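You operate a simulated robot arm through the tools that you are given. There is no shell and no other tool. Be economical: measure what you need, move in short steps, check, and stop when the job is done.

You run a simulated robot arm. Do the job below in one go: nothing can be reset, and whatever is moved stays where it is left.

TASK
Grease the way's plain strip and clamp the peg slide at 60 mm.
Fine: brush grease from the blue pot on the strip across the rail from the scale first, lay the brush back, loosen the green lever, slide, tighten it.

The check looks at the end state, three seconds after you hand in, the way a careful person would. Anything else that was tipped, shoved, dropped, spilled or broken makes it a failure.

THE ROBOT
A 7-joint arm with a two-finger parallel gripper, fixed in place. Base frame: the origin is at the foot of the arm, x ahead of it, y to its left, z up. Readings come in mm, degrees, newtons and seconds.
With the tool pointing down near the work surface it reaches from about 240 to 680 mm from the base axis. Its first joint turns from -66.0 to 66.0 degrees. Payload 2.4 kg.
Tool frame: the origin (TCP) lies between the finger pads and is the grasp point; the fingertips stand 30 mm ahead of it; z points along the fingers, y is the line along which they close. Largest opening 94 mm; finger width 28, thickness 10; the body of the gripper, 50 by 96 mm, starts 55 mm behind the TCP.
Orientation is told as [roll, pitch, yaw] about the base's x, y, z axes, in that order, counted from this pose: with the fingers straight down and closing along the base's y, the tool's x points along the base's -x, its y along +y and its z along -z.

THE INTERFACE
- The arm moves only by the tool servo_tool. Its argument "steps" is a list of rows, each a list of 6 numbers: the shift along the tool's x, y, z in mm, then the turn, a rotation vector about the tool's x, y, z in degrees. In form: [[tx, ty, tz, wx, wy, wz], ...]. A call has 1 to 10 rows; each row is the pose to reach, as a shift and turn from the pose commanded when the call began, along the tool's axes at that moment. "gripper" is the opening in per cent of the stroke, from 0 (shut) to 100 (fully open), set as the call begins (left out, the last holds). Rows are played at 5 a second. More than 50 mm and 8.6 degrees between two rows, or a gripper value outside its range, and nothing of the call is played. Where a pose cannot be reached the arm comes as near as it can. A force on the tool above 70 N (or 10 N above the force at the start of the call, whichever is more), or a blocked arm, ends the call early, and 0.2 s more pass. Each finger travels about 153 mm/s and halts on what it meets, pressing with about 39 N; the grip force reading is that of the motor and also rises with nothing between the fingers. The clock runs only during rows and for 0.2 s after the last one: add rows that repeat a pose to give the fingers time. The reply holds the time, the measured pose of the TCP, the force on the tool along the base axes, the opening and the grip force, in the units named above and with some noise.
- Cameras (640 x 400 px; columns grow to the right, rows downward): "scene" is fixed at [24.7, 460.5, 1460.6]; the picture's right is [-0.87, -0.49, 0.00], its down [-0.21, 0.37, -0.91] and it looks along [0.45, -0.79, -0.42] (base axes); focal length 294 px, centre (320, 200). "wrist" rides on the gripper at [76, 14, -102] in the tool frame; the picture's right is [-0.18, 0.98, 0.00], its down [-0.75, -0.14, -0.64] and it looks along [-0.63, -0.12, 0.77] (tool axes); focal length 243 px, centre (320, 200). There is no depth. A picture from a camera that has moved, and an enlarged one, comes with that camera's place and axes in the base frame and with its lens.
- grab_frame(camera): a new picture of that camera. The clock stands still meanwhile.
- close_up(camera, box): a new picture of the part [left, top, right, bottom] of that camera's present view, enlarged. The clock stands still meanwhile.
- close_job(): hands the job in; it is judged then, once.

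Work in short steps. Places have to be worked out from the pictures, the camera data and where the tool is seen: move nearer, look again, correct. Check each grasp and each placing, and mend what went wrong. You have 120 turns and 84 pictures in all, those below and enlarged ones among them. Open the gripper and draw the arm clear of the work before you hand the job in, unless the task says otherwise; then end with one line.

The tools are called after "Call:" as name(argument=value, ...) on one line, values as JSON. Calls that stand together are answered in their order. servo_tool: Moves the arm, as the interface text tells. Its arguments: {"type":"object","properties":{"steps":{"type":"array","items":{"type":"array","items":{"type":"number"}}},"gripper":{"type":"number"}},"required":["steps"]} The other tools are called the same way: grab_frame (camera) takes a picture; close_up (camera, box) takes an enlarged picture of a part of a camera's view; close_job () hands the job in.

At the start:

```text
clock: 0.0
tcp_pos: [322.1, -135.5, 1306.5]
ee_rot: [0.1, 0.0, 0.0]
wrist_force: [0.2, 0.2, 0.3]
grip_width: 94.3
grip_force: 0.0
```

scene: 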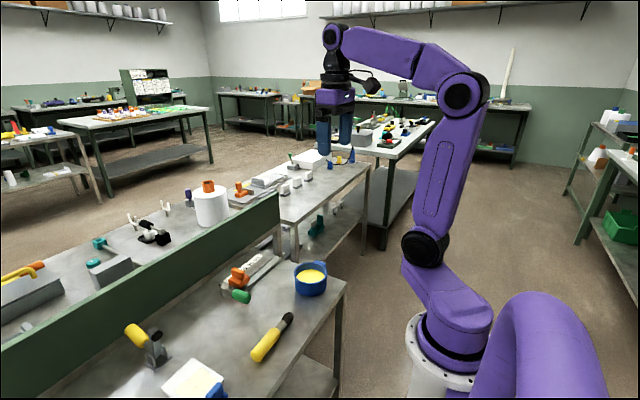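
wrist: 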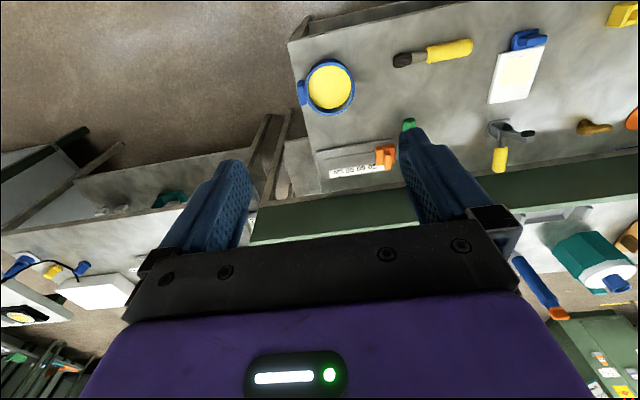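

I see the blue pot, the brush, and the rail with orange slide and green lever. I take enlarged views to measure.

Call:
close_up(camera="scene", box=[200, 230, 360, 380])

Call:
close_up(camera="wrist", box=[280, 30, 560, 220])

```text
2.67 times, centred on (280, 305) of scene
camera zoom: at [24.7, 460.5, 1460.6], right [-0.87, -0.49, 0.0], down [-0.21, 0.37, -0.91], along [0.45, -0.79, -0.42], focal length 784 px, centre (427, -80)
```

zoom: 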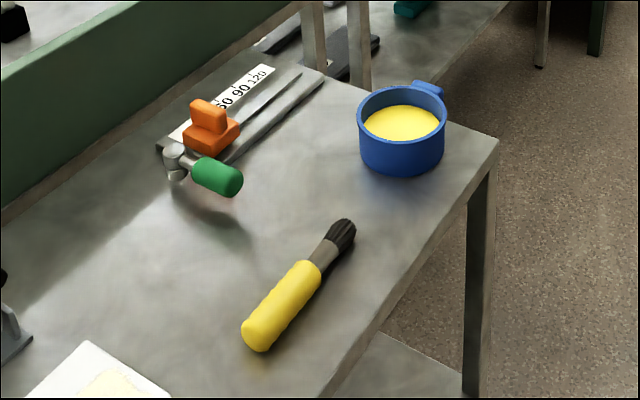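

```text
2.11 times, centred on (420, 125) of wrist
camera zoom: at [244.6, -123.0, 1409.3], right [0.18, 0.98, 0.0], down [0.75, -0.14, 0.64], along [0.63, -0.12, -0.77], focal length 511 px, centre (110, 358)
```

zoom: 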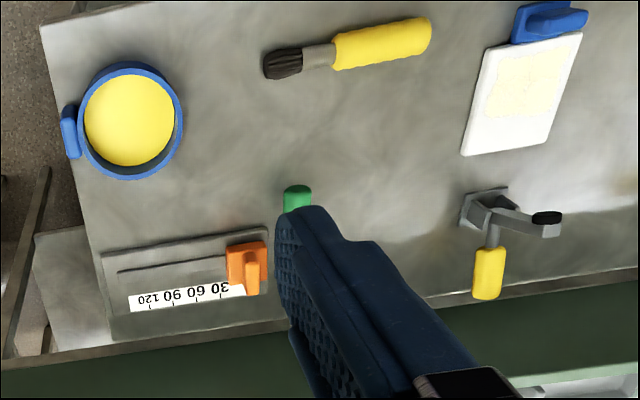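

Estimates: pot near (385,-131), brush along y at x≈369 (bristle y≈1, handle end y≈148), rail along y with slide at about (570,-24). I move above the rail for a closer look.

Call:
servo_tool(steps=[[-30, 12, 30, 0, 0, 0], [-60, 24, 60, 0, 0, 0], [-90, 36, 90, 0, 0, 0], [-120, 48, 120, 0, 0, 0], [-150, 60, 150, 0, 0, 0], [-180, 72, 180, 0, 0, 0], [-210, 84, 210, 0, 0, 0], [-240, 90, 240, 0, 0, 0]])

Call:
grab_frame(camera="wrist")

```text
clock: 1.8
tcp_pos: [561.6, -47.8, 1063.1]
ee_rot: [0.1, -0.1, 0.0]
wrist_force: [-0.4, 0.0, 0.0]
grip_width: 93.8
grip_force: 0.0
```

```text
79 pictures are left
camera wrist: at [484.7, -33.3, 1166.8], right [0.18, 0.98, 0.0], down [0.75, -0.14, 0.64], along [0.63, -0.12, -0.77], focal length 243 px, centre (320, 200)
```

wrist: 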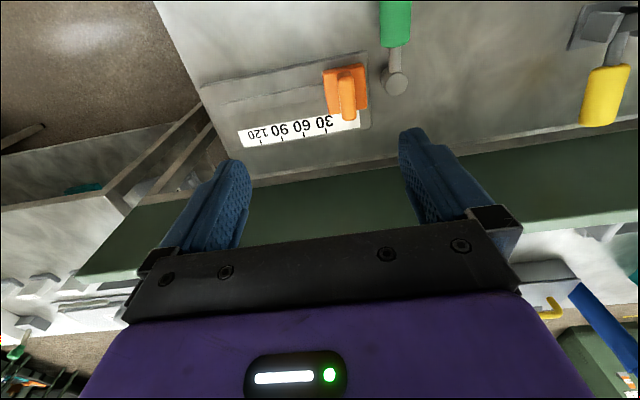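

Call:
close_up(camera="wrist", box=[190, 0, 430, 150])

```text
2.67 times, centred on (310, 75) of wrist
camera zoom: at [484.7, -33.3, 1166.8], right [0.18, 0.98, 0.0], down [0.75, -0.14, 0.64], along [0.63, -0.12, -0.77], focal length 647 px, centre (347, 533)
```

zoom: 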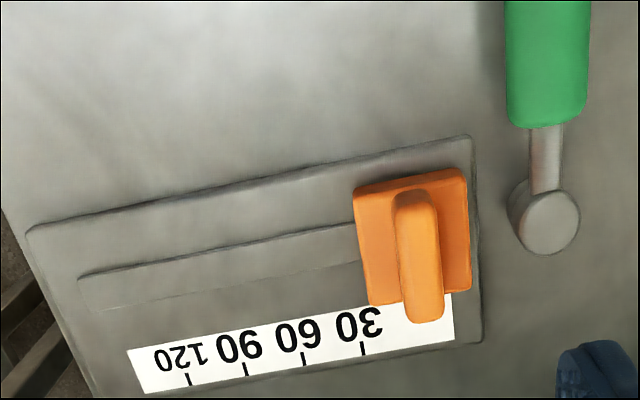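

Call:
close_up(camera="scene", box=[225, 245, 289, 285])

Call:
close_up(camera="scene", box=[225, 245, 305, 305])

```text
10.00 times, centred on (257, 265) of scene
camera zoom: at [24.7, 460.5, 1460.6], right [-0.87, -0.49, 0.0], down [-0.21, 0.37, -0.91], along [0.45, -0.79, -0.42], focal length 2938 px, centre (950, -450)
```

zoom: 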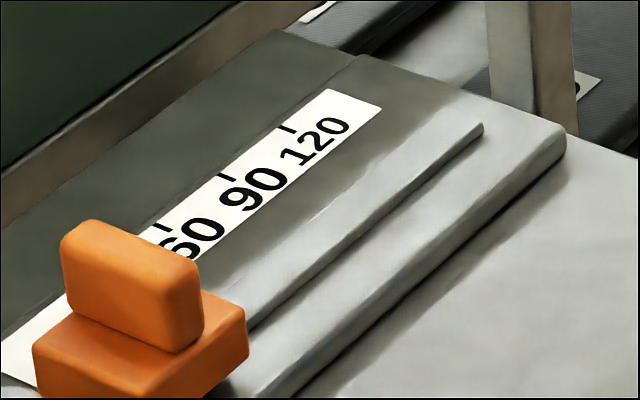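

```text
6.67 times, centred on (265, 275) of scene
camera zoom: at [24.7, 460.5, 1460.6], right [-0.87, -0.49, 0.0], down [-0.21, 0.37, -0.91], along [0.45, -0.79, -0.42], focal length 1959 px, centre (687, -300)
```

zoom: 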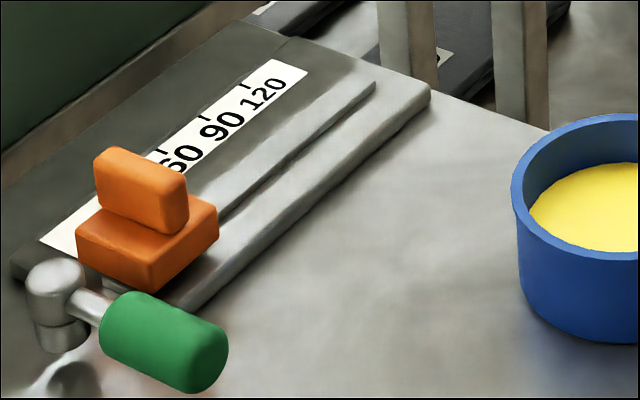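

The slide sits near 0 on the scale (scale zero about y≈-21, so 60 means slide centre at y≈-81). Now I go above the brush with the tool turned so the fingers close across it.

Call:
servo_tool(steps=[[19.3, 14.5, 0, 0, 0, 8.5], [38.6, 29, 0, 0, 0, 17], [57.9, 43.5, 0, 0, 0, 25.5], [77.2, 58, 0, 0, 0, 34], [96.5, 72.5, 0, 0, 0, 42.5], [115.8, 87, 0, 0, 0, 51], [135.1, 101.5, 0, 0, 0, 59.5], [154.4, 116, 0, 0, 0, 68], [173.7, 130.5, 0, 0, 0, 76.5], [193, 145, 0, 0, 0, 85]])

Call:
servo_tool(steps=[[0, 0, 0, 0, 0, 5], [0, 0, 0, 0, 0, 5]])

Call:
grab_frame(camera="wrist")

```text
clock: 4.0
tcp_pos: [369.0, 98.1, 1065.1]
ee_rot: [0.0, 0.0, -85.1]
wrist_force: [-0.4, 0.3, -1.0]
grip_width: 94.2
grip_force: 0.1
```

```text
clock: 4.6
tcp_pos: [369.1, 98.4, 1066.3]
ee_rot: [0.0, 0.0, -90.1]
wrist_force: [-0.1, 0.1, 0.3]
grip_width: 93.8
grip_force: 0.1
```

```text
75 pictures are left
camera wrist: at [382.4, 174.2, 1169.2], right [0.98, -0.19, 0.0], down [-0.14, -0.75, 0.64], along [-0.12, -0.63, -0.77], focal length 243 px, centre (320, 200)
```

wrist: 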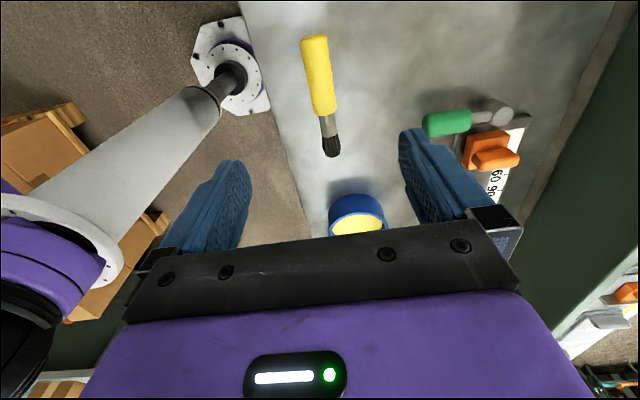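

Brush axis at x≈368, y from -3 (bristle) to 142. I descend to grasp the handle near y=100, stopping at TCP z≈886.

Call:
servo_tool(steps=[[0, -1, 45, 0, 0, 0], [0, -1, 90, 0, 0, 0], [0, -1, 130, 0, 0, 0], [0, -1, 160, 0, 0, 0], [0, -1, 180, 0, 0, 0], [0, -1, 180, 0, 0, 0]])

Call:
servo_tool(steps=[[0, 0, 0, 0, 0, 0], [0, 0, 0, 0, 0, 0], [0, 0, 0, 0, 0, 0], [0, 0, 0, 0, 0, 0]], gripper=0)

Call:
grab_frame(camera="wrist")

```text
clock: 6.0
tcp_pos: [369.0, 97.5, 886.1]
ee_rot: [0.0, 0.0, -90.0]
wrist_force: [0.0, -0.4, -0.4]
grip_width: 94.2
grip_force: 0.1
```

```text
clock: 7.0
tcp_pos: [369.8, 96.2, 884.5]
ee_rot: [0.0, 0.0, -89.9]
wrist_force: [-0.7, 0.6, 0.0]
grip_width: 28.6
grip_force: 38.8
```

```text
74 pictures are left
camera wrist: at [382.4, 173.3, 989.0], right [0.98, -0.18, 0.0], down [-0.14, -0.75, 0.64], along [-0.12, -0.63, -0.77], focal length 243 px, centre (320, 200)
```

wrist: 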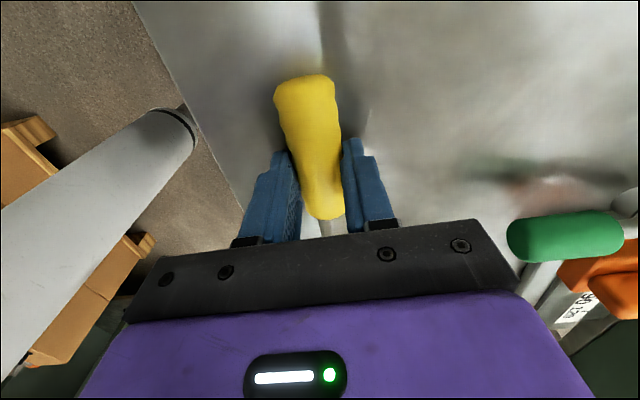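

Handle is held (28.6 mm). I lift straight up, then move over the pot to measure it.

Call:
servo_tool(steps=[[0, 0, -25, 0, 0, 0], [0, 0, -65, 0, 0, 0], [0, 0, -110, 0, 0, 0], [0, 0, -150, 0, 0, 0], [0, 0, -180, 0, 0, 0], [-45, 4, -180, 0, 0, 0], [-90, 8, -180, 0, 0, 0], [-135, 12, -180, 0, 0, 0], [-180, 16, -180, 0, 0, 0], [-220, 16, -180, 0, 0, 0]])

Call:
grab_frame(camera="wrist")

Call:
grab_frame(camera="scene")

```text
clock: 9.2
tcp_pos: [383.8, -123.3, 1066.2]
ee_rot: [0.0, 0.1, -90.0]
wrist_force: [-1.0, 0.1, 0.1]
grip_width: 28.4
grip_force: 38.9
```

```text
73 pictures are left
camera wrist: at [396.5, -48.2, 1169.8], right [0.98, -0.18, 0.0], down [-0.14, -0.75, 0.64], along [-0.12, -0.63, -0.77], focal length 243 px, centre (320, 200)
```

wrist: 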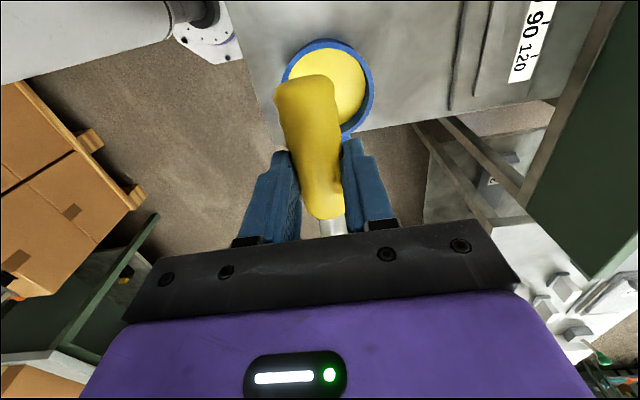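

```text
72 pictures are left
```

scene: 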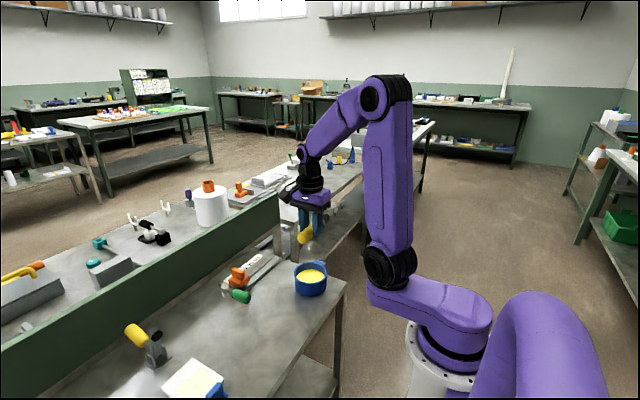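

Call:
close_up(camera="scene", box=[280, 250, 344, 305])

Call:
close_up(camera="wrist", box=[260, 25, 400, 145])

```text
7.27 times, centred on (312, 278) of scene
camera zoom: at [24.7, 460.5, 1460.6], right [-0.87, -0.49, 0.0], down [-0.21, 0.37, -0.91], along [0.45, -0.79, -0.42], focal length 2137 px, centre (378, -364)
```

zoom: 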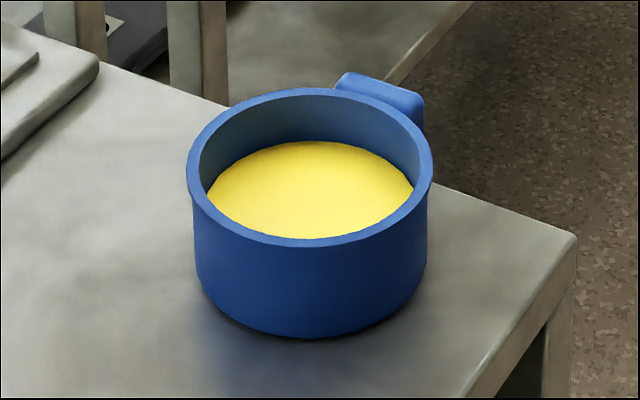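

```text
3.33 times, centred on (330, 85) of wrist
camera zoom: at [396.5, -48.2, 1169.8], right [0.98, -0.18, 0.0], down [-0.14, -0.75, 0.64], along [-0.12, -0.63, -0.77], focal length 809 px, centre (287, 583)
```

zoom: 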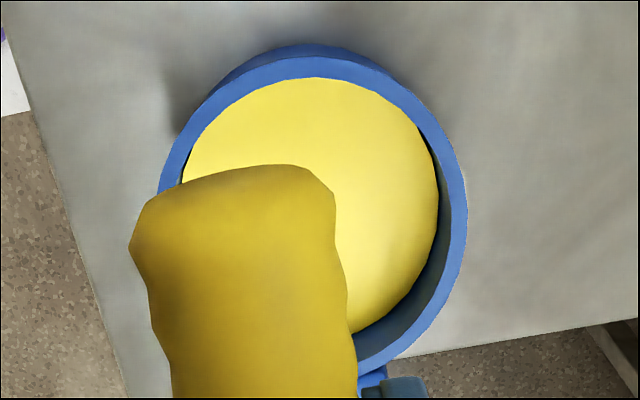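

Pot: centre ≈(392,-131), inner radius ≈42, rim z≈899, grease z≈876. I tilt the brush bristle-down by 55° above the pot.

Call:
servo_tool(steps=[[3, 1, 0, 0, 8, 0], [6, 2, 0, 0, 16, 0], [9, 3, 0, 0, 24, 0], [12, 4, 0, 0, 32, 0], [16, 6, 0, 0, 40, 0], [20, 7, 0, 0, 48, 0], [24, 8, 0, 0, 55, 0], [24, 8, 0, 0, 55, 0]])

Call:
grab_frame(camera="wrist")

Call:
close_up(camera="scene", box=[240, 160, 400, 310])

```text
clock: 11.0
tcp_pos: [393.5, -98.7, 1066.1]
ee_rot: [0.0, 55.2, -90.0]
wrist_force: [-0.1, 0.3, -0.8]
grip_width: 28.5
grip_force: 39.6
```

```text
69 pictures are left
camera wrist: at [405.7, -139.4, 1188.5], right [0.98, -0.11, -0.15], down [-0.14, -0.96, -0.25], along [-0.12, 0.27, -0.96], focal length 243 px, centre (320, 200)
```

wrist: 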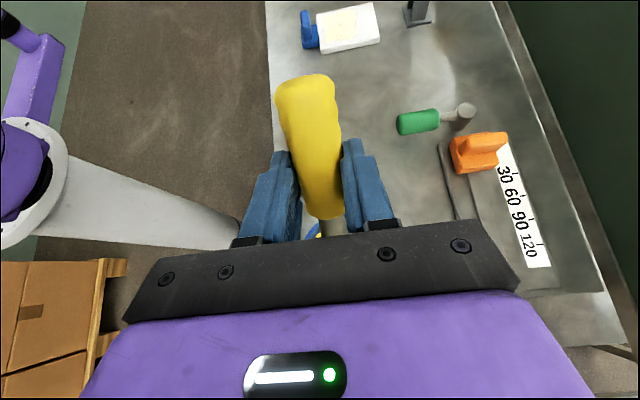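

```text
2.67 times, centred on (320, 235) of scene
camera zoom: at [24.7, 460.5, 1460.6], right [-0.87, -0.49, 0.0], down [-0.21, 0.37, -0.91], along [0.45, -0.79, -0.42], focal length 784 px, centre (320, 107)
```

zoom: 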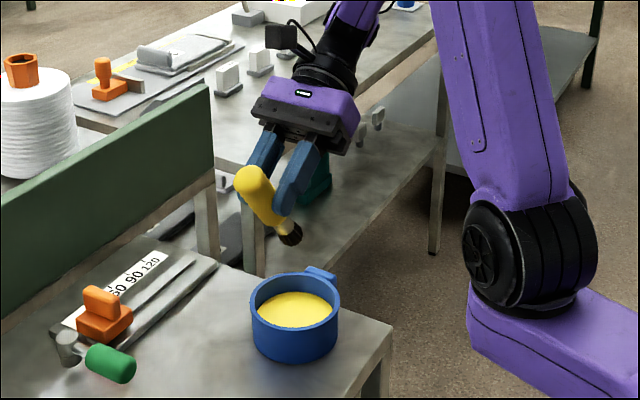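

Tip projects where predicted (≈393,-138,971). I lower to just above the rim and check.

Call:
servo_tool(steps=[[-20.5, 0, 14.4, 0, 0, 0], [-41, 0, 28.7, 0, 0, 0], [-53.2, 0, 37.3, 0, 0, 0], [-53.2, 0, 37.3, 0, 0, 0]])

Call:
close_up(camera="scene", box=[270, 220, 350, 310])

```text
clock: 12.0
tcp_pos: [392.6, -98.5, 1000.5]
ee_rot: [0.0, 55.0, -89.9]
wrist_force: [0.0, 1.3, -0.8]
grip_width: 28.7
grip_force: 39.3
```

```text
4.44 times, centred on (310, 265) of scene
camera zoom: at [24.7, 460.5, 1460.6], right [-0.87, -0.49, 0.0], down [-0.21, 0.37, -0.91], along [0.45, -0.79, -0.42], focal length 1306 px, centre (364, -89)
```

zoom: 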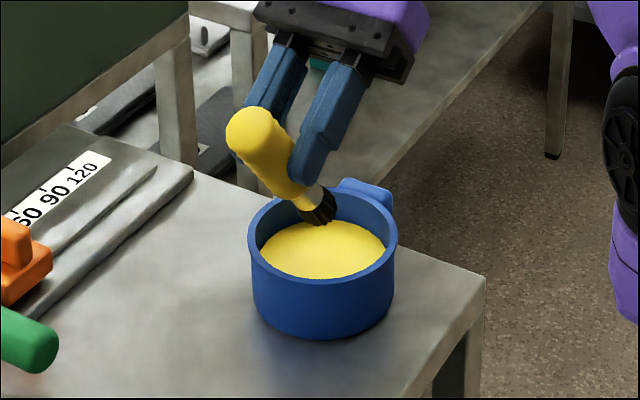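

Tip is centred over the pot slightly to the far side, as intended. I dip about 8 mm into the grease and stir slightly.

Call:
servo_tool(steps=[[-12.3, 0, 8.6, 0, 0, 0], [-20.5, 0, 14.3, 0, 0, 0], [-26, 0, 18.4, 0, 0, 0], [-31, 0, 21.8, 0, 0, 0], [-31, 0, 21.8, 0, 0, 0]])

Call:
close_up(camera="scene", box=[270, 220, 350, 310])

```text
clock: 13.2
tcp_pos: [392.5, -98.3, 963.4]
ee_rot: [0.0, 55.0, -90.0]
wrist_force: [-0.7, 0.1, -0.5]
grip_width: 28.5
grip_force: 39.2
```

```text
4.44 times, centred on (310, 265) of scene
camera zoom: at [24.7, 460.5, 1460.6], right [-0.87, -0.49, 0.0], down [-0.21, 0.37, -0.91], along [0.45, -0.79, -0.42], focal length 1306 px, centre (364, -89)
```

zoom: 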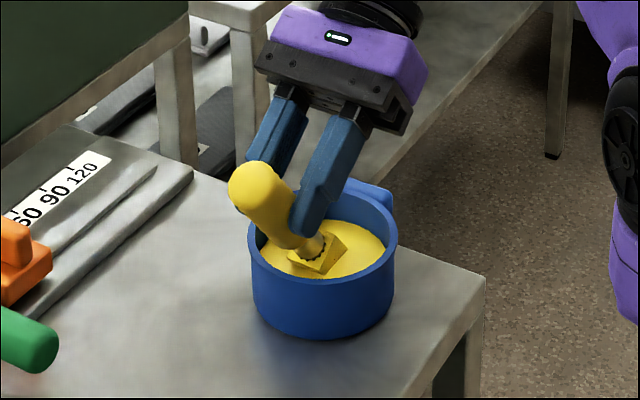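

The bristles are loaded with grease. I raise straight out of the pot.

Call:
servo_tool(steps=[[0, 0, 0, 0, 0, 0], [16.4, 0, -11.5, 0, 0, 0], [32.8, 0, -23, 0, 0, 0], [57, 0, -40, 0, 0, 0], [82, 0, -57.4, 0, 0, 0], [106.5, 0, -74.6, 0, 0, 0], [106.5, 0, -74.6, 0, 0, 0]])

Call:
close_up(camera="scene", box=[240, 160, 400, 310])

```text
clock: 14.8
tcp_pos: [390.3, -98.3, 1094.4]
ee_rot: [0.1, 55.0, -90.1]
wrist_force: [0.3, 0.2, -0.5]
grip_width: 28.3
grip_force: 39.2
```

```text
2.67 times, centred on (320, 235) of scene
camera zoom: at [24.7, 460.5, 1460.6], right [-0.87, -0.49, 0.0], down [-0.21, 0.37, -0.91], along [0.45, -0.79, -0.42], focal length 784 px, centre (320, 107)
```

zoom: 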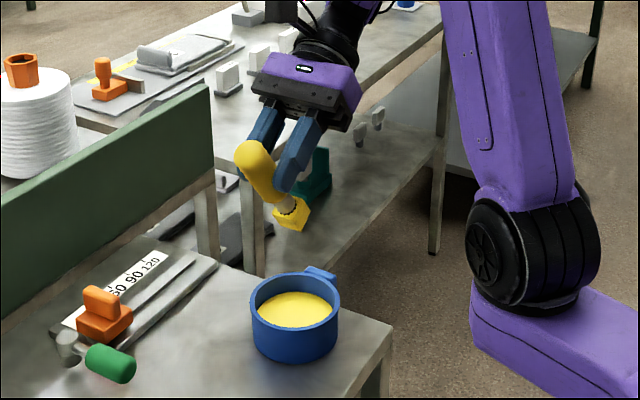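

Loaded brush is clear of the pot. I reduce the tilt to 30°, then swing it to point toward +x near the strip's far end.

Call:
servo_tool(steps=[[0, 0, 0, 0, -8.3, 0], [0, 0, 0, 0, -16.6, 0], [0, 0, 0, 0, -25, 0]])

Call:
servo_tool(steps=[[-5.2, 8.3, -3, 4.25, 0, -7.36], [-10.4, 16.6, -6, 8.5, 0, -14.72], [-15.6, 24.9, -9, 12.75, 0, -22.08], [-20.8, 33.2, -12, 17, 0, -29.44], [-26, 41.5, -15, 21.25, 0, -36.8], [-31.2, 49.8, -18, 25.5, 0, -44.16], [-36.4, 58.1, -21, 29.75, 0, -51.52], [-41.6, 66.4, -24, 34, 0, -58.88], [-46.8, 74.7, -27, 38.25, 0, -66.24], [-52, 83, -30, 42.5, 0, -73.6]])

Call:
servo_tool(steps=[[0, 0, 0, 2.5, 0, -4.33], [0, 0, 0, 2.5, 0, -4.33]])

Call:
grab_frame(camera="scene")

Call:
grab_frame(camera="wrist")

```text
clock: 15.6
tcp_pos: [391.8, -97.4, 1093.1]
ee_rot: [0.0, 29.9, -90.0]
wrist_force: [0.0, 0.3, -0.7]
grip_width: 28.4
grip_force: 38.9
```

```text
clock: 17.8
tcp_pos: [474.4, -158.4, 1094.2]
ee_rot: [-0.1, 30.1, -4.8]
wrist_force: [-0.4, -0.3, -0.9]
grip_width: 28.5
grip_force: 39.0
```

```text
clock: 18.4
tcp_pos: [475.7, -156.9, 1092.7]
ee_rot: [0.0, 30.1, 0.1]
wrist_force: [0.4, 0.2, -0.7]
grip_width: 28.3
grip_force: 39.0
```

```text
64 pictures are left
```

scene: 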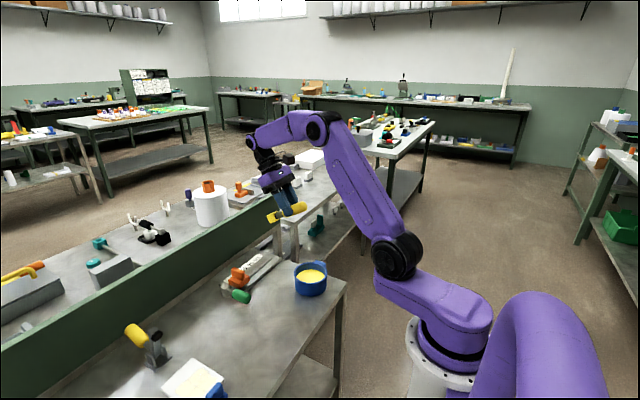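

```text
63 pictures are left
camera wrist: at [458.8, -144.1, 1220.5], right [0.16, 0.98, -0.09], down [0.97, -0.14, 0.18], along [0.16, -0.12, -0.98], focal length 243 px, centre (320, 200)
```

wrist: 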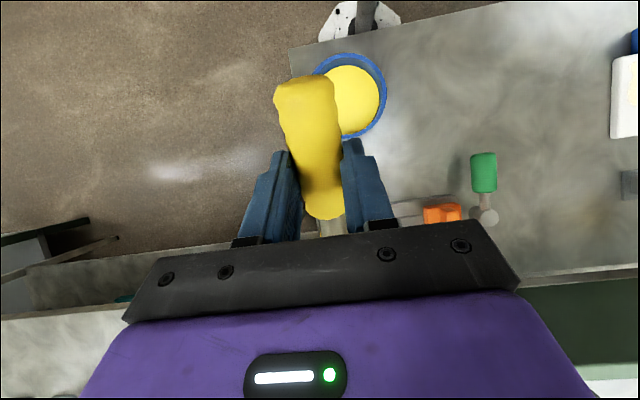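

Brush points +x at 30° tilt over the strip's far end. I lower to about 20 mm above the strip and check with the scene camera.

Call:
servo_tool(steps=[[-20, 0, 34.6, 0, 0, 0], [-40, 0, 69.3, 0, 0, 0], [-60, 0, 104, 0, 0, 0], [-70, 0, 121.2, 0, 0, 0], [-70, 0, 121.2, 0, 0, 0]])

Call:
close_up(camera="scene", box=[215, 220, 311, 310])

```text
clock: 19.6
tcp_pos: [474.1, -158.5, 950.9]
ee_rot: [-0.1, 29.9, 0.0]
wrist_force: [-0.2, -0.6, 0.3]
grip_width: 28.3
grip_force: 38.8
```

```text
4.44 times, centred on (263, 265) of scene
camera zoom: at [24.7, 460.5, 1460.6], right [-0.87, -0.49, 0.0], down [-0.21, 0.37, -0.91], along [0.45, -0.79, -0.42], focal length 1306 px, centre (573, -89)
```

zoom: 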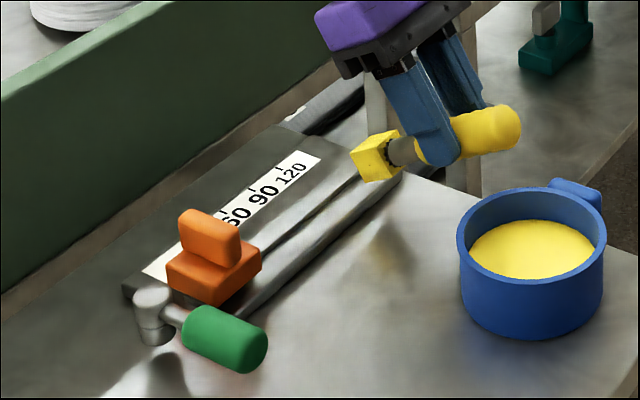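

Position matches the prediction (tip ≈(550,-158,882)). I lower in small steps to touch.

Call:
servo_tool(steps=[[-5, 0, 8.66, 0, 0, 0], [-7.5, 0, 13, 0, 0, 0], [-7.5, 0, 13, 0, 0, 0]])

Call:
close_up(camera="scene", box=[225, 230, 321, 300])

```text
clock: 20.4
tcp_pos: [474.3, -156.8, 937.2]
ee_rot: [0.0, 30.0, -0.1]
wrist_force: [-0.1, -0.5, 2.4]
grip_width: 28.5
grip_force: 39.5
```

```text
5.71 times, centred on (273, 265) of scene
camera zoom: at [24.6, 460.5, 1460.6], right [-0.87, -0.49, 0.0], down [-0.21, 0.37, -0.91], along [0.45, -0.79, -0.42], focal length 1679 px, centre (589, -171)
```

zoom: 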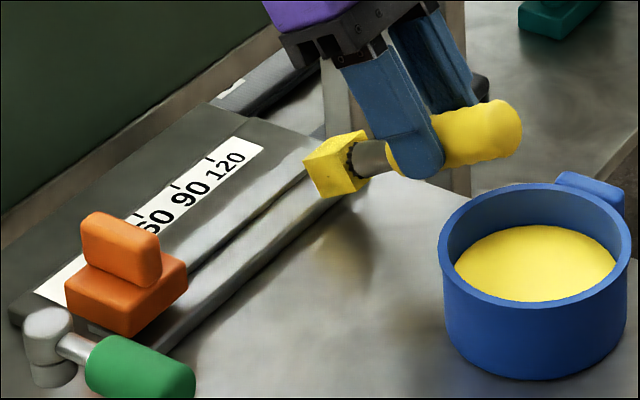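

Light contact (≈2 N) registered at the strip. I shift 3 mm inward, press 2 mm more, and stroke along +y, stopping short of the slide.

Call:
servo_tool(steps=[[-3.6, 0, 0.2, 0, 0, 0], [-3.6, -10, 0.2, 0, 0, 0], [-3.6, 4, 0.2, 0, 0, 0], [-3.6, 18, 0.2, 0, 0, 0], [-3.6, 32, 0.2, 0, 0, 0], [-3.6, 46, 0.2, 0, 0, 0]])

Call:
close_up(camera="scene", box=[225, 230, 321, 300])

```text
clock: 21.8
tcp_pos: [477.5, -112.2, 936.0]
ee_rot: [0.0, 30.0, -0.1]
wrist_force: [0.2, -4.1, 8.1]
grip_width: 28.3
grip_force: 39.0
```

```text
5.71 times, centred on (273, 265) of scene
camera zoom: at [24.5, 460.4, 1460.6], right [-0.87, -0.49, 0.0], down [-0.21, 0.37, -0.91], along [0.45, -0.79, -0.42], focal length 1679 px, centre (589, -171)
```

zoom: 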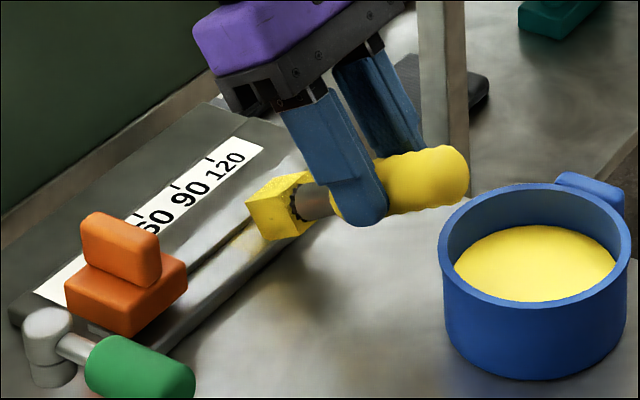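

Contact force about 8 N with friction; stroke works. Continue to y≈-64, then stroke back.

Call:
servo_tool(steps=[[0, 12, 0, 0, 0, 0], [0, 24, 0, 0, 0, 0], [0, 36, 0, 0, 0, 0], [0, 47, 0, 0, 0, 0], [0, 47, 0, 0, 0, 0]])

Call:
close_up(camera="scene", box=[225, 230, 321, 300])

Call:
grab_frame(camera="wrist")

```text
clock: 23.0
tcp_pos: [477.3, -65.6, 935.6]
ee_rot: [0.1, 30.0, 0.1]
wrist_force: [-0.8, -4.1, 10.3]
grip_width: 28.6
grip_force: 39.3
```

```text
5.71 times, centred on (273, 265) of scene
camera zoom: at [24.5, 460.4, 1460.6], right [-0.87, -0.49, 0.0], down [-0.21, 0.37, -0.91], along [0.45, -0.79, -0.42], focal length 1679 px, centre (589, -171)
```

zoom: 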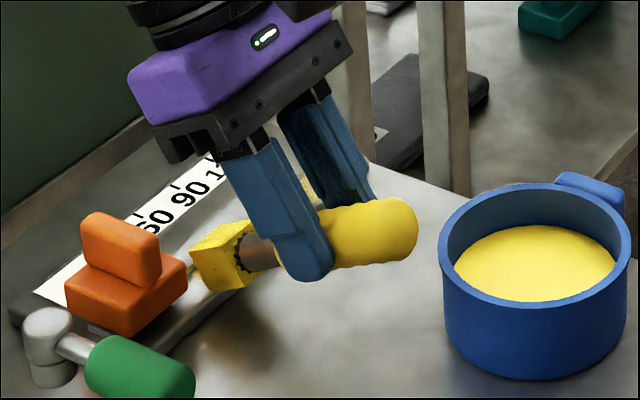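

```text
58 pictures are left
camera wrist: at [461.3, -51.0, 1063.6], right [0.16, 0.98, -0.09], down [0.97, -0.14, 0.18], along [0.16, -0.12, -0.98], focal length 243 px, centre (320, 200)
```

wrist: 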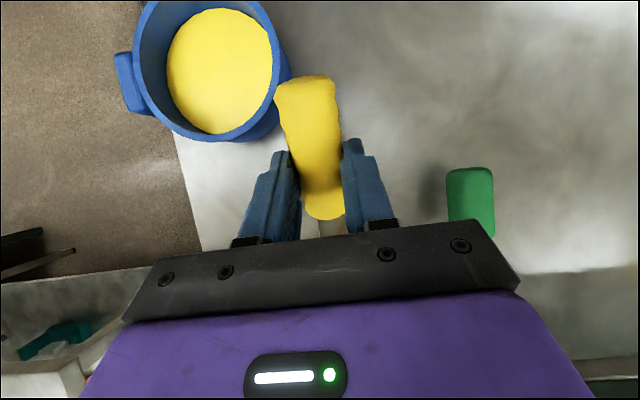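

The tuft is right beside the slide without pushing it. I stroke back to y≈-172 and lift off.

Call:
servo_tool(steps=[[0, -13, 0, 0, 0, 0], [0, -26, 0, 0, 0, 0], [0, -39, 0, 0, 0, 0], [0, -52, 0, 0, 0, 0], [0, -65, 0, 0, 0, 0], [0, -78, 0, 0, 0, 0], [0, -91, 0, 0, 0, 0], [0, -104, 0, 0, 0, 0], [0, -108, 0, 0, 0, 0], [20, -108, -34.6, 0, 0, 0]])

Call:
servo_tool(steps=[[20, 0, -34.6, 0, 0, 0], [40, 0, -69.3, 0, 0, 0], [40, 0, -69.3, 0, 0, 0]])

Call:
close_up(camera="scene", box=[225, 230, 321, 300])

```text
clock: 25.2
tcp_pos: [479.5, -171.4, 976.6]
ee_rot: [-0.1, 30.0, -0.1]
wrist_force: [0.7, -0.3, 0.0]
grip_width: 28.4
grip_force: 39.3
```

```text
clock: 26.0
tcp_pos: [479.9, -174.0, 1057.6]
ee_rot: [-0.1, 30.0, 0.1]
wrist_force: [-0.8, -0.2, -0.9]
grip_width: 28.3
grip_force: 39.0
```

```text
5.71 times, centred on (273, 265) of scene
camera zoom: at [24.7, 460.5, 1460.6], right [-0.87, -0.49, 0.0], down [-0.21, 0.37, -0.91], along [0.45, -0.79, -0.42], focal length 1679 px, centre (589, -171)
```

zoom: 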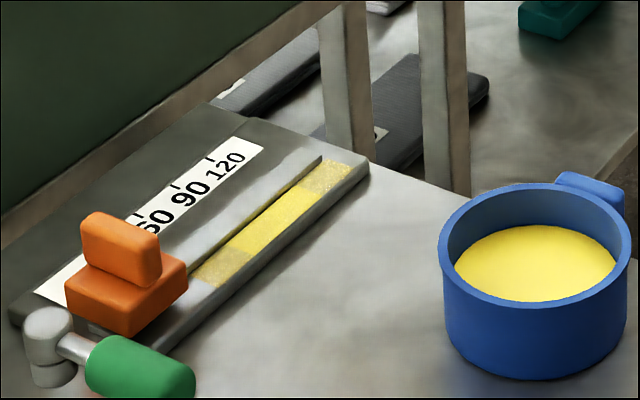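

Call:
close_up(camera="scene", box=[245, 250, 293, 285])

```text
11.43 times, centred on (269, 268) of scene
camera zoom: at [24.7, 460.5, 1460.6], right [-0.87, -0.49, 0.0], down [-0.21, 0.37, -0.91], along [0.45, -0.79, -0.42], focal length 3358 px, centre (903, -571)
```

zoom: 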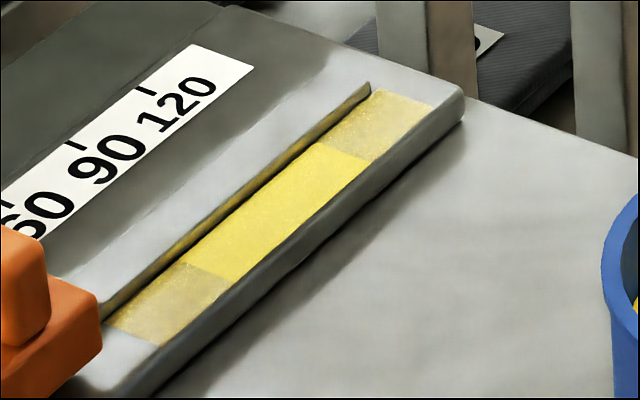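

The strip is greased but the two end sections are thinner. I go back down and give both ends extra passes.

Call:
servo_tool(steps=[[-20, 0, 34.6, 0, 0, 0], [-40, 0, 69.3, 0, 0, 0], [-55, 0, 95.3, 0, 0, 0], [-60.2, 0, 104.3, 0, 0, 0], [-60.2, 14, 104.3, 0, 0, 0], [-60.2, 28, 104.3, 0, 0, 0], [-60.2, 14, 104.3, 0, 0, 0], [-60.2, 0, 104.3, 0, 0, 0], [-60.2, 14, 104.3, 0, 0, 0], [-60.2, 28, 104.3, 0, 0, 0]])

Call:
servo_tool(steps=[[0, 14, 0, 0, 0, 0], [0, 28, 0, 0, 0, 0], [0, 42, 0, 0, 0, 0], [0, 56, 0, 0, 0, 0], [0, 70, 0, 0, 0, 0], [0, 83, 0, 0, 0, 0], [0, 70, 0, 0, 0, 0], [0, 56, 0, 0, 0, 0], [0, 70, 0, 0, 0, 0], [0, 83, 0, 0, 0, 0]])

Call:
servo_tool(steps=[[0, -14, 0, 0, 0, 0], [0, -28, 0, 0, 0, 0], [15, -28, -26, 0, 0, 0], [35, -42, -60.6, 0, 0, 0], [55, -70, -95.3, 0, 0, 0], [60, -110, -104, 0, 0, 0]])

Call:
close_up(camera="scene", box=[225, 180, 321, 285])

```text
clock: 28.2
tcp_pos: [479.7, -145.2, 936.2]
ee_rot: [0.0, 30.0, -0.1]
wrist_force: [0.4, -1.9, 3.2]
grip_width: 28.6
grip_force: 39.0
```

```text
clock: 30.4
tcp_pos: [476.4, -62.0, 935.0]
ee_rot: [0.1, 30.0, 0.0]
wrist_force: [0.3, -0.1, -0.5]
grip_width: 28.3
grip_force: 38.8
```

```text
clock: 31.8
tcp_pos: [477.9, -172.0, 1053.2]
ee_rot: [0.0, 30.0, 0.0]
wrist_force: [-0.1, 0.0, -0.5]
grip_width: 28.5
grip_force: 39.0
```

```text
3.81 times, centred on (273, 232) of scene
camera zoom: at [24.6, 460.5, 1460.6], right [-0.87, -0.49, 0.0], down [-0.21, 0.37, -0.91], along [0.45, -0.79, -0.42], focal length 1119 px, centre (499, 76)
```

zoom: 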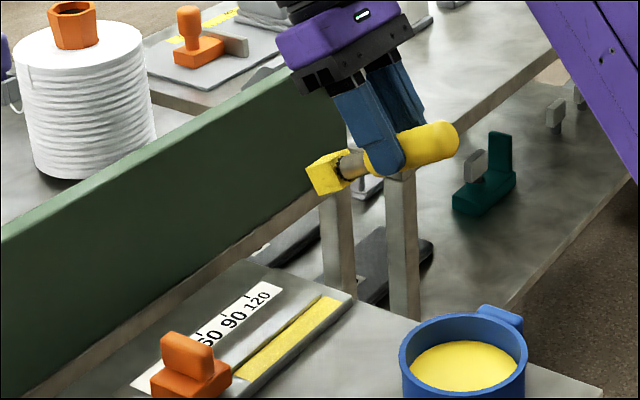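

Call:
close_up(camera="scene", box=[240, 245, 296, 290])

```text
8.89 times, centred on (268, 268) of scene
camera zoom: at [24.6, 460.5, 1460.6], right [-0.87, -0.49, 0.0], down [-0.21, 0.37, -0.91], along [0.45, -0.79, -0.42], focal length 2612 px, centre (782, -400)
```

zoom: 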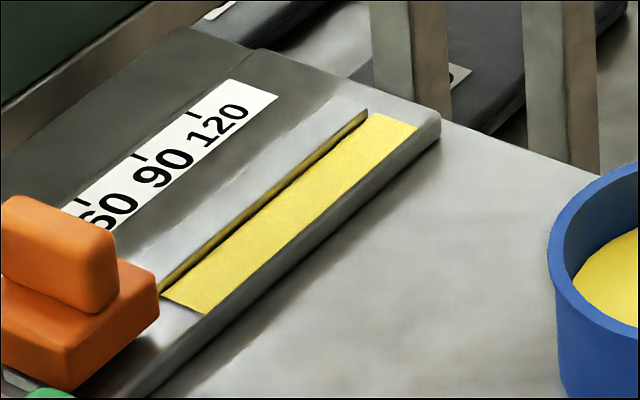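

Coverage is now even over the whole exposed strip, scale clean. I untilt and carry the brush back to its resting place.

Call:
servo_tool(steps=[[0, 0, 0, 0, -7.5, 0], [0, 0, 0, 0, -15, 0], [0, 0, 0, 0, -22.5, 0], [0, 0, 0, 0, -30, 0], [0, 0, 0, 0, -30, 0]])

Call:
servo_tool(steps=[[10.8, 27, 0, 0, 0, 8.5], [21.6, 54, 0, 0, 0, 17], [32.4, 81, 0, 0, 0, 25.5], [43.2, 108, 0, 0, 0, 34], [54, 135, 0, 0, 0, 42.5], [64.8, 162, 0, 0, 0, 51], [75.6, 189, 0, 0, 0, 59.5], [86.4, 216, 0, 0, 0, 68], [97.2, 243, 0, 0, 0, 76.5], [108, 270, 0, 0, 0, 85]])

Call:
servo_tool(steps=[[0, 0, 0, 0, 0, 5], [0, 0, 0, 0, 0, 5], [0, 0, 0, 0, 0, 5]])

Call:
grab_frame(camera="scene")

```text
clock: 33.0
tcp_pos: [477.9, -171.8, 1054.7]
ee_rot: [-0.1, -0.1, 0.0]
wrist_force: [0.1, -0.4, -0.4]
grip_width: 28.5
grip_force: 38.6
```

```text
clock: 35.2
tcp_pos: [370.7, 96.3, 1056.7]
ee_rot: [0.0, 0.1, -85.2]
wrist_force: [0.0, -0.2, -1.1]
grip_width: 28.4
grip_force: 39.0
```

```text
clock: 36.0
tcp_pos: [373.3, 97.4, 1056.2]
ee_rot: [0.1, 0.0, -90.0]
wrist_force: [0.4, -0.3, -1.8]
grip_width: 28.6
grip_force: 38.8
```

```text
53 pictures are left
```

scene: 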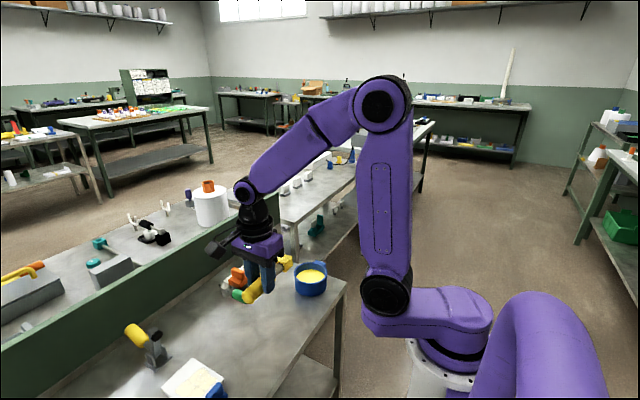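

I lower the brush to just above the bench.

Call:
servo_tool(steps=[[0, -2, 45, 0, 0, 0], [0, -2, 90, 0, 0, 0], [0, -2, 130, 0, 0, 0], [0, -2, 155, 0, 0, 0], [0, -2, 162, 0, 0, 0], [0, -2, 162, 0, 0, 0]])

Call:
servo_tool(steps=[[0, 0, 3, 0, 0, 0], [0, 0, 5, 0, 0, 0], [0, 0, 5, 0, 0, 0]])

Call:
close_up(camera="scene", box=[220, 270, 340, 370])

```text
clock: 37.4
tcp_pos: [370.7, 98.3, 893.5]
ee_rot: [0.0, -0.1, -90.0]
wrist_force: [-0.2, -0.8, -0.2]
grip_width: 28.4
grip_force: 39.4
```

```text
clock: 38.2
tcp_pos: [368.6, 97.7, 890.1]
ee_rot: [-0.1, 0.1, -90.0]
wrist_force: [0.6, 0.2, -0.7]
grip_width: 28.4
grip_force: 39.4
```

```text
4.00 times, centred on (280, 320) of scene
camera zoom: at [24.7, 460.5, 1460.6], right [-0.87, -0.49, 0.0], down [-0.21, 0.37, -0.91], along [0.45, -0.79, -0.42], focal length 1175 px, centre (480, -280)
```

zoom: 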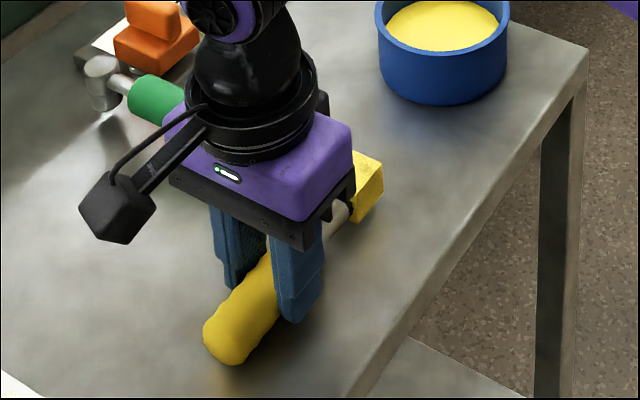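

Still no contact; lower another few mm, watching force.

Call:
servo_tool(steps=[[0, 0, 2, 0, 0, 0], [0, 0, 3.5, 0, 0, 0], [0, 0, 3.5, 0, 0, 0]])

```text
clock: 39.0
tcp_pos: [368.5, 97.7, 886.4]
ee_rot: [0.1, 0.0, -90.0]
wrist_force: [-1.1, -1.2, 22.0]
grip_width: 28.5
grip_force: 39.1
```

Contact with the bench (22 N). I back off 1 mm, then open partially so the fingers release, and rise.

Call:
servo_tool(steps=[[0, 0, -1, 0, 0, 0], [0, 0, -1, 0, 0, 0]])

Call:
servo_tool(steps=[[0, 0, 0, 0, 0, 0], [0, 0, 0, 0, 0, 0], [0, 0, 0, 0, 0, 0], [0, 0, -30, 0, 0, 0], [0, 0, -75, 0, 0, 0], [0, 0, -120, 0, 0, 0], [0, 0, -170, 0, 0, 0]], gripper=70)

Call:
grab_frame(camera="wrist")

```text
clock: 39.6
tcp_pos: [367.4, 97.5, 885.4]
ee_rot: [-0.2, 0.0, -90.0]
wrist_force: [0.6, -0.6, -1.2]
grip_width: 28.4
grip_force: 38.8
```

```text
clock: 41.2
tcp_pos: [369.5, 100.0, 1056.7]
ee_rot: [-0.1, 0.0, -90.0]
wrist_force: [-0.2, -0.3, 0.2]
grip_width: 65.8
grip_force: 0.1
```

```text
51 pictures are left
camera wrist: at [382.5, 175.7, 1159.8], right [0.98, -0.18, 0.0], down [-0.14, -0.75, 0.64], along [-0.12, -0.63, -0.77], focal length 243 px, centre (320, 200)
```

wrist: 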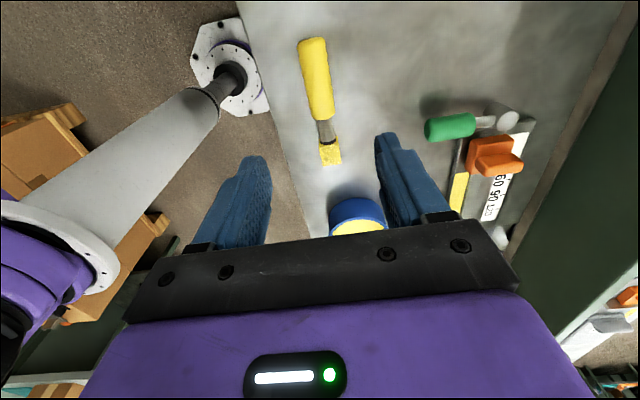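

Brush is back in its place. Now I turn the tool back to yaw 0 above the green lever for a close look.

Call:
servo_tool(steps=[[-7, 19, 0, 0, 0, -8.5], [-14, 38, 0, 0, 0, -17], [-21, 57, 0, 0, 0, -25.5], [-28, 76, 0, 0, 0, -34], [-35, 95, 0, 0, 0, -42.5], [-42, 114, 10, 0, 0, -51], [-49, 133, 20, 0, 0, -59.5], [-56, 152, 30, 0, 0, -68], [-63, 171, 40, 0, 0, -76.5], [-69, 190, 50, 0, 0, -85]])

Call:
servo_tool(steps=[[0, 0, 0, 0, 0, -5], [0, 0, 0, 0, 0, -5], [0, 0, 0, 0, 0, -5]])

Call:
close_up(camera="wrist", box=[190, 0, 430, 150])

Call:
close_up(camera="scene", box=[215, 255, 279, 310])

```text
clock: 43.4
tcp_pos: [559.5, 29.0, 1005.2]
ee_rot: [0.0, 0.0, -4.9]
wrist_force: [-0.2, 0.3, 0.7]
grip_width: 65.8
grip_force: 0.0
```

```text
clock: 44.2
tcp_pos: [559.4, 29.2, 1005.8]
ee_rot: [0.0, 0.0, 0.0]
wrist_force: [-0.3, -0.3, -0.9]
grip_width: 65.9
grip_force: 0.0
```

```text
2.67 times, centred on (310, 75) of wrist
camera zoom: at [481.6, 42.9, 1109.1], right [0.18, 0.98, 0.0], down [0.75, -0.14, 0.64], along [0.63, -0.12, -0.77], focal length 647 px, centre (347, 533)
```

zoom: 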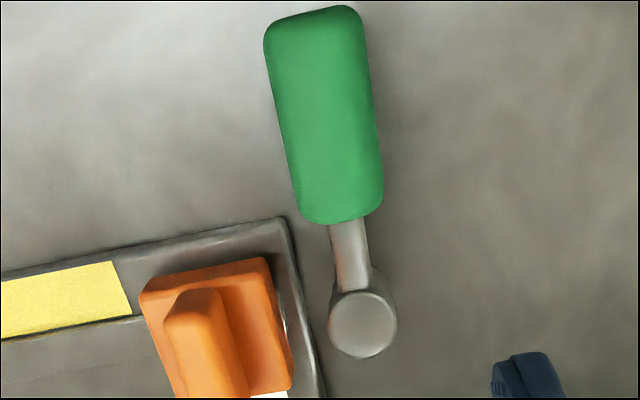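

```text
7.27 times, centred on (247, 282) of scene
camera zoom: at [24.7, 460.5, 1460.6], right [-0.87, -0.49, 0.0], down [-0.21, 0.37, -0.91], along [0.45, -0.79, -0.42], focal length 2137 px, centre (851, -400)
```

zoom: 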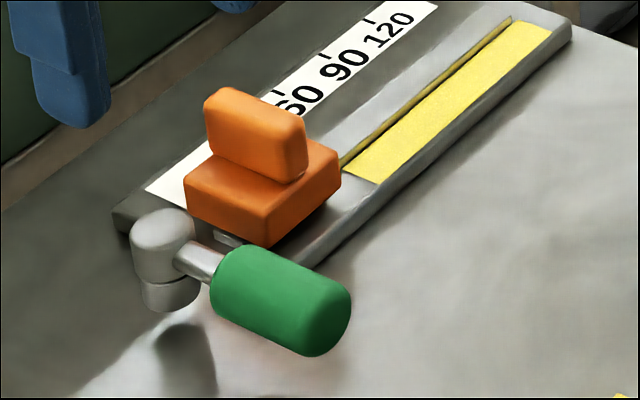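

Lever hub at ≈(567,31.5), handle centre ≈(510,31.5,887), diameter ≈28. I move over the handle and descend with open fingers straddling it.

Call:
servo_tool(steps=[[26, 2, 0, 0, 0, 0], [51.5, 2.5, 0, 0, 0, 0], [51.5, 2.5, 40, 0, 0, 0], [51.5, 2.5, 70, 0, 0, 0], [51.5, 2.5, 70, 0, 0, 0]])

Call:
grab_frame(camera="wrist")

Call:
close_up(camera="scene", box=[200, 230, 296, 310])

```text
clock: 45.4
tcp_pos: [506.8, 33.0, 938.1]
ee_rot: [-0.1, 0.0, 0.0]
wrist_force: [0.1, 0.1, 0.3]
grip_width: 66.0
grip_force: 0.0
```

```text
48 pictures are left
camera wrist: at [429.7, 46.8, 1040.8], right [0.18, 0.98, 0.0], down [0.75, -0.14, 0.64], along [0.63, -0.12, -0.77], focal length 243 px, centre (320, 200)
```

wrist: 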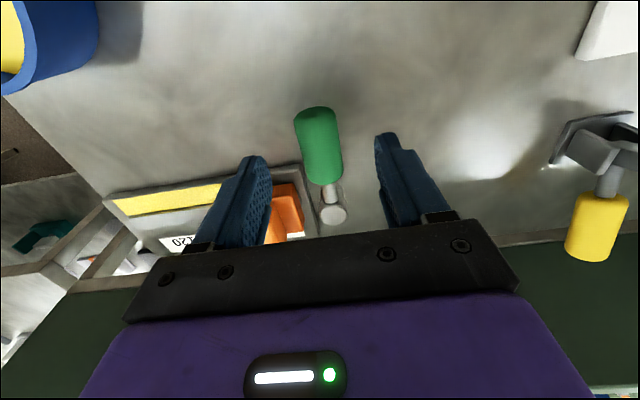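

```text
5.00 times, centred on (248, 270) of scene
camera zoom: at [24.7, 460.5, 1460.6], right [-0.87, -0.49, 0.0], down [-0.21, 0.37, -0.91], along [0.45, -0.79, -0.42], focal length 1469 px, centre (680, -150)
```

zoom: 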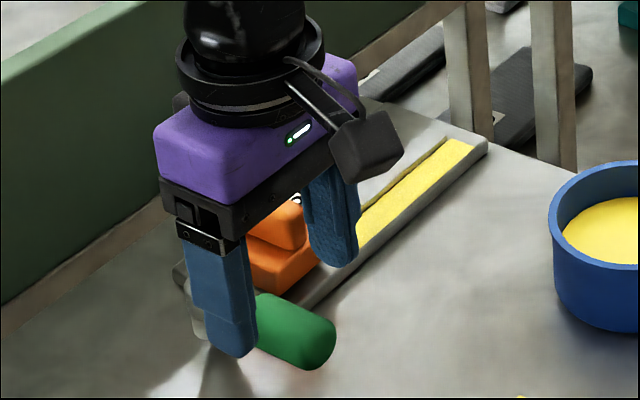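

Fingers straddle the handle. Descend to z≈889 and close.

Call:
servo_tool(steps=[[0, 0, 20, 0, 0, 0], [0, 0, 40, 0, 0, 0], [0, 0, 49, 0, 0, 0], [0, 0, 49, 0, 0, 0]])

Call:
servo_tool(steps=[[0, 0, 0, 0, 0, 0], [0, 0, 0, 0, 0, 0], [0, 0, 0, 0, 0, 0]], gripper=0)

Call:
grab_frame(camera="wrist")

```text
clock: 46.4
tcp_pos: [508.0, 32.1, 888.8]
ee_rot: [0.1, 0.0, 0.0]
wrist_force: [0.3, -0.6, 0.1]
grip_width: 65.9
grip_force: 0.1
```

```text
clock: 47.2
tcp_pos: [507.1, 32.7, 888.2]
ee_rot: [0.0, 0.0, 0.1]
wrist_force: [0.9, 1.5, -3.1]
grip_width: 32.0
grip_force: 44.8
```

```text
46 pictures are left
camera wrist: at [429.8, 46.2, 991.7], right [0.18, 0.98, 0.0], down [0.75, -0.14, 0.64], along [0.63, -0.12, -0.77], focal length 243 px, centre (320, 200)
```

wrist: 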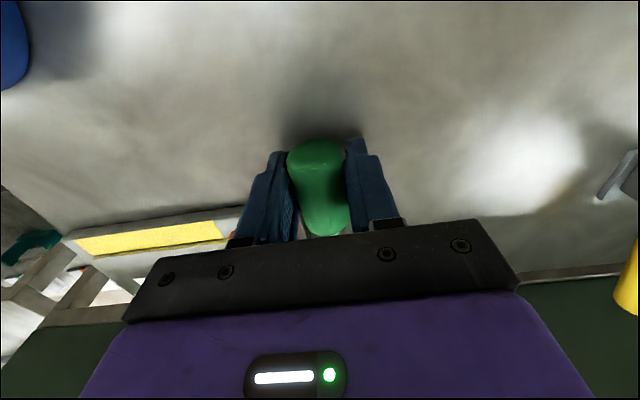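

Handle gripped (32 mm). I test a small clockwise swing (toward +y) about the hub and read the force.

Call:
servo_tool(steps=[[-0.1, 3.1, 0, 0, 0, 3], [-0.3, 6.3, 0, 0, 0, 6], [-0.3, 6.3, 0, 0, 0, 6]])

```text
clock: 48.0
tcp_pos: [507.1, 39.2, 888.4]
ee_rot: [0.0, 0.0, -5.7]
wrist_force: [-4.8, 6.6, 18.5]
grip_width: 31.8
grip_force: 45.0
```

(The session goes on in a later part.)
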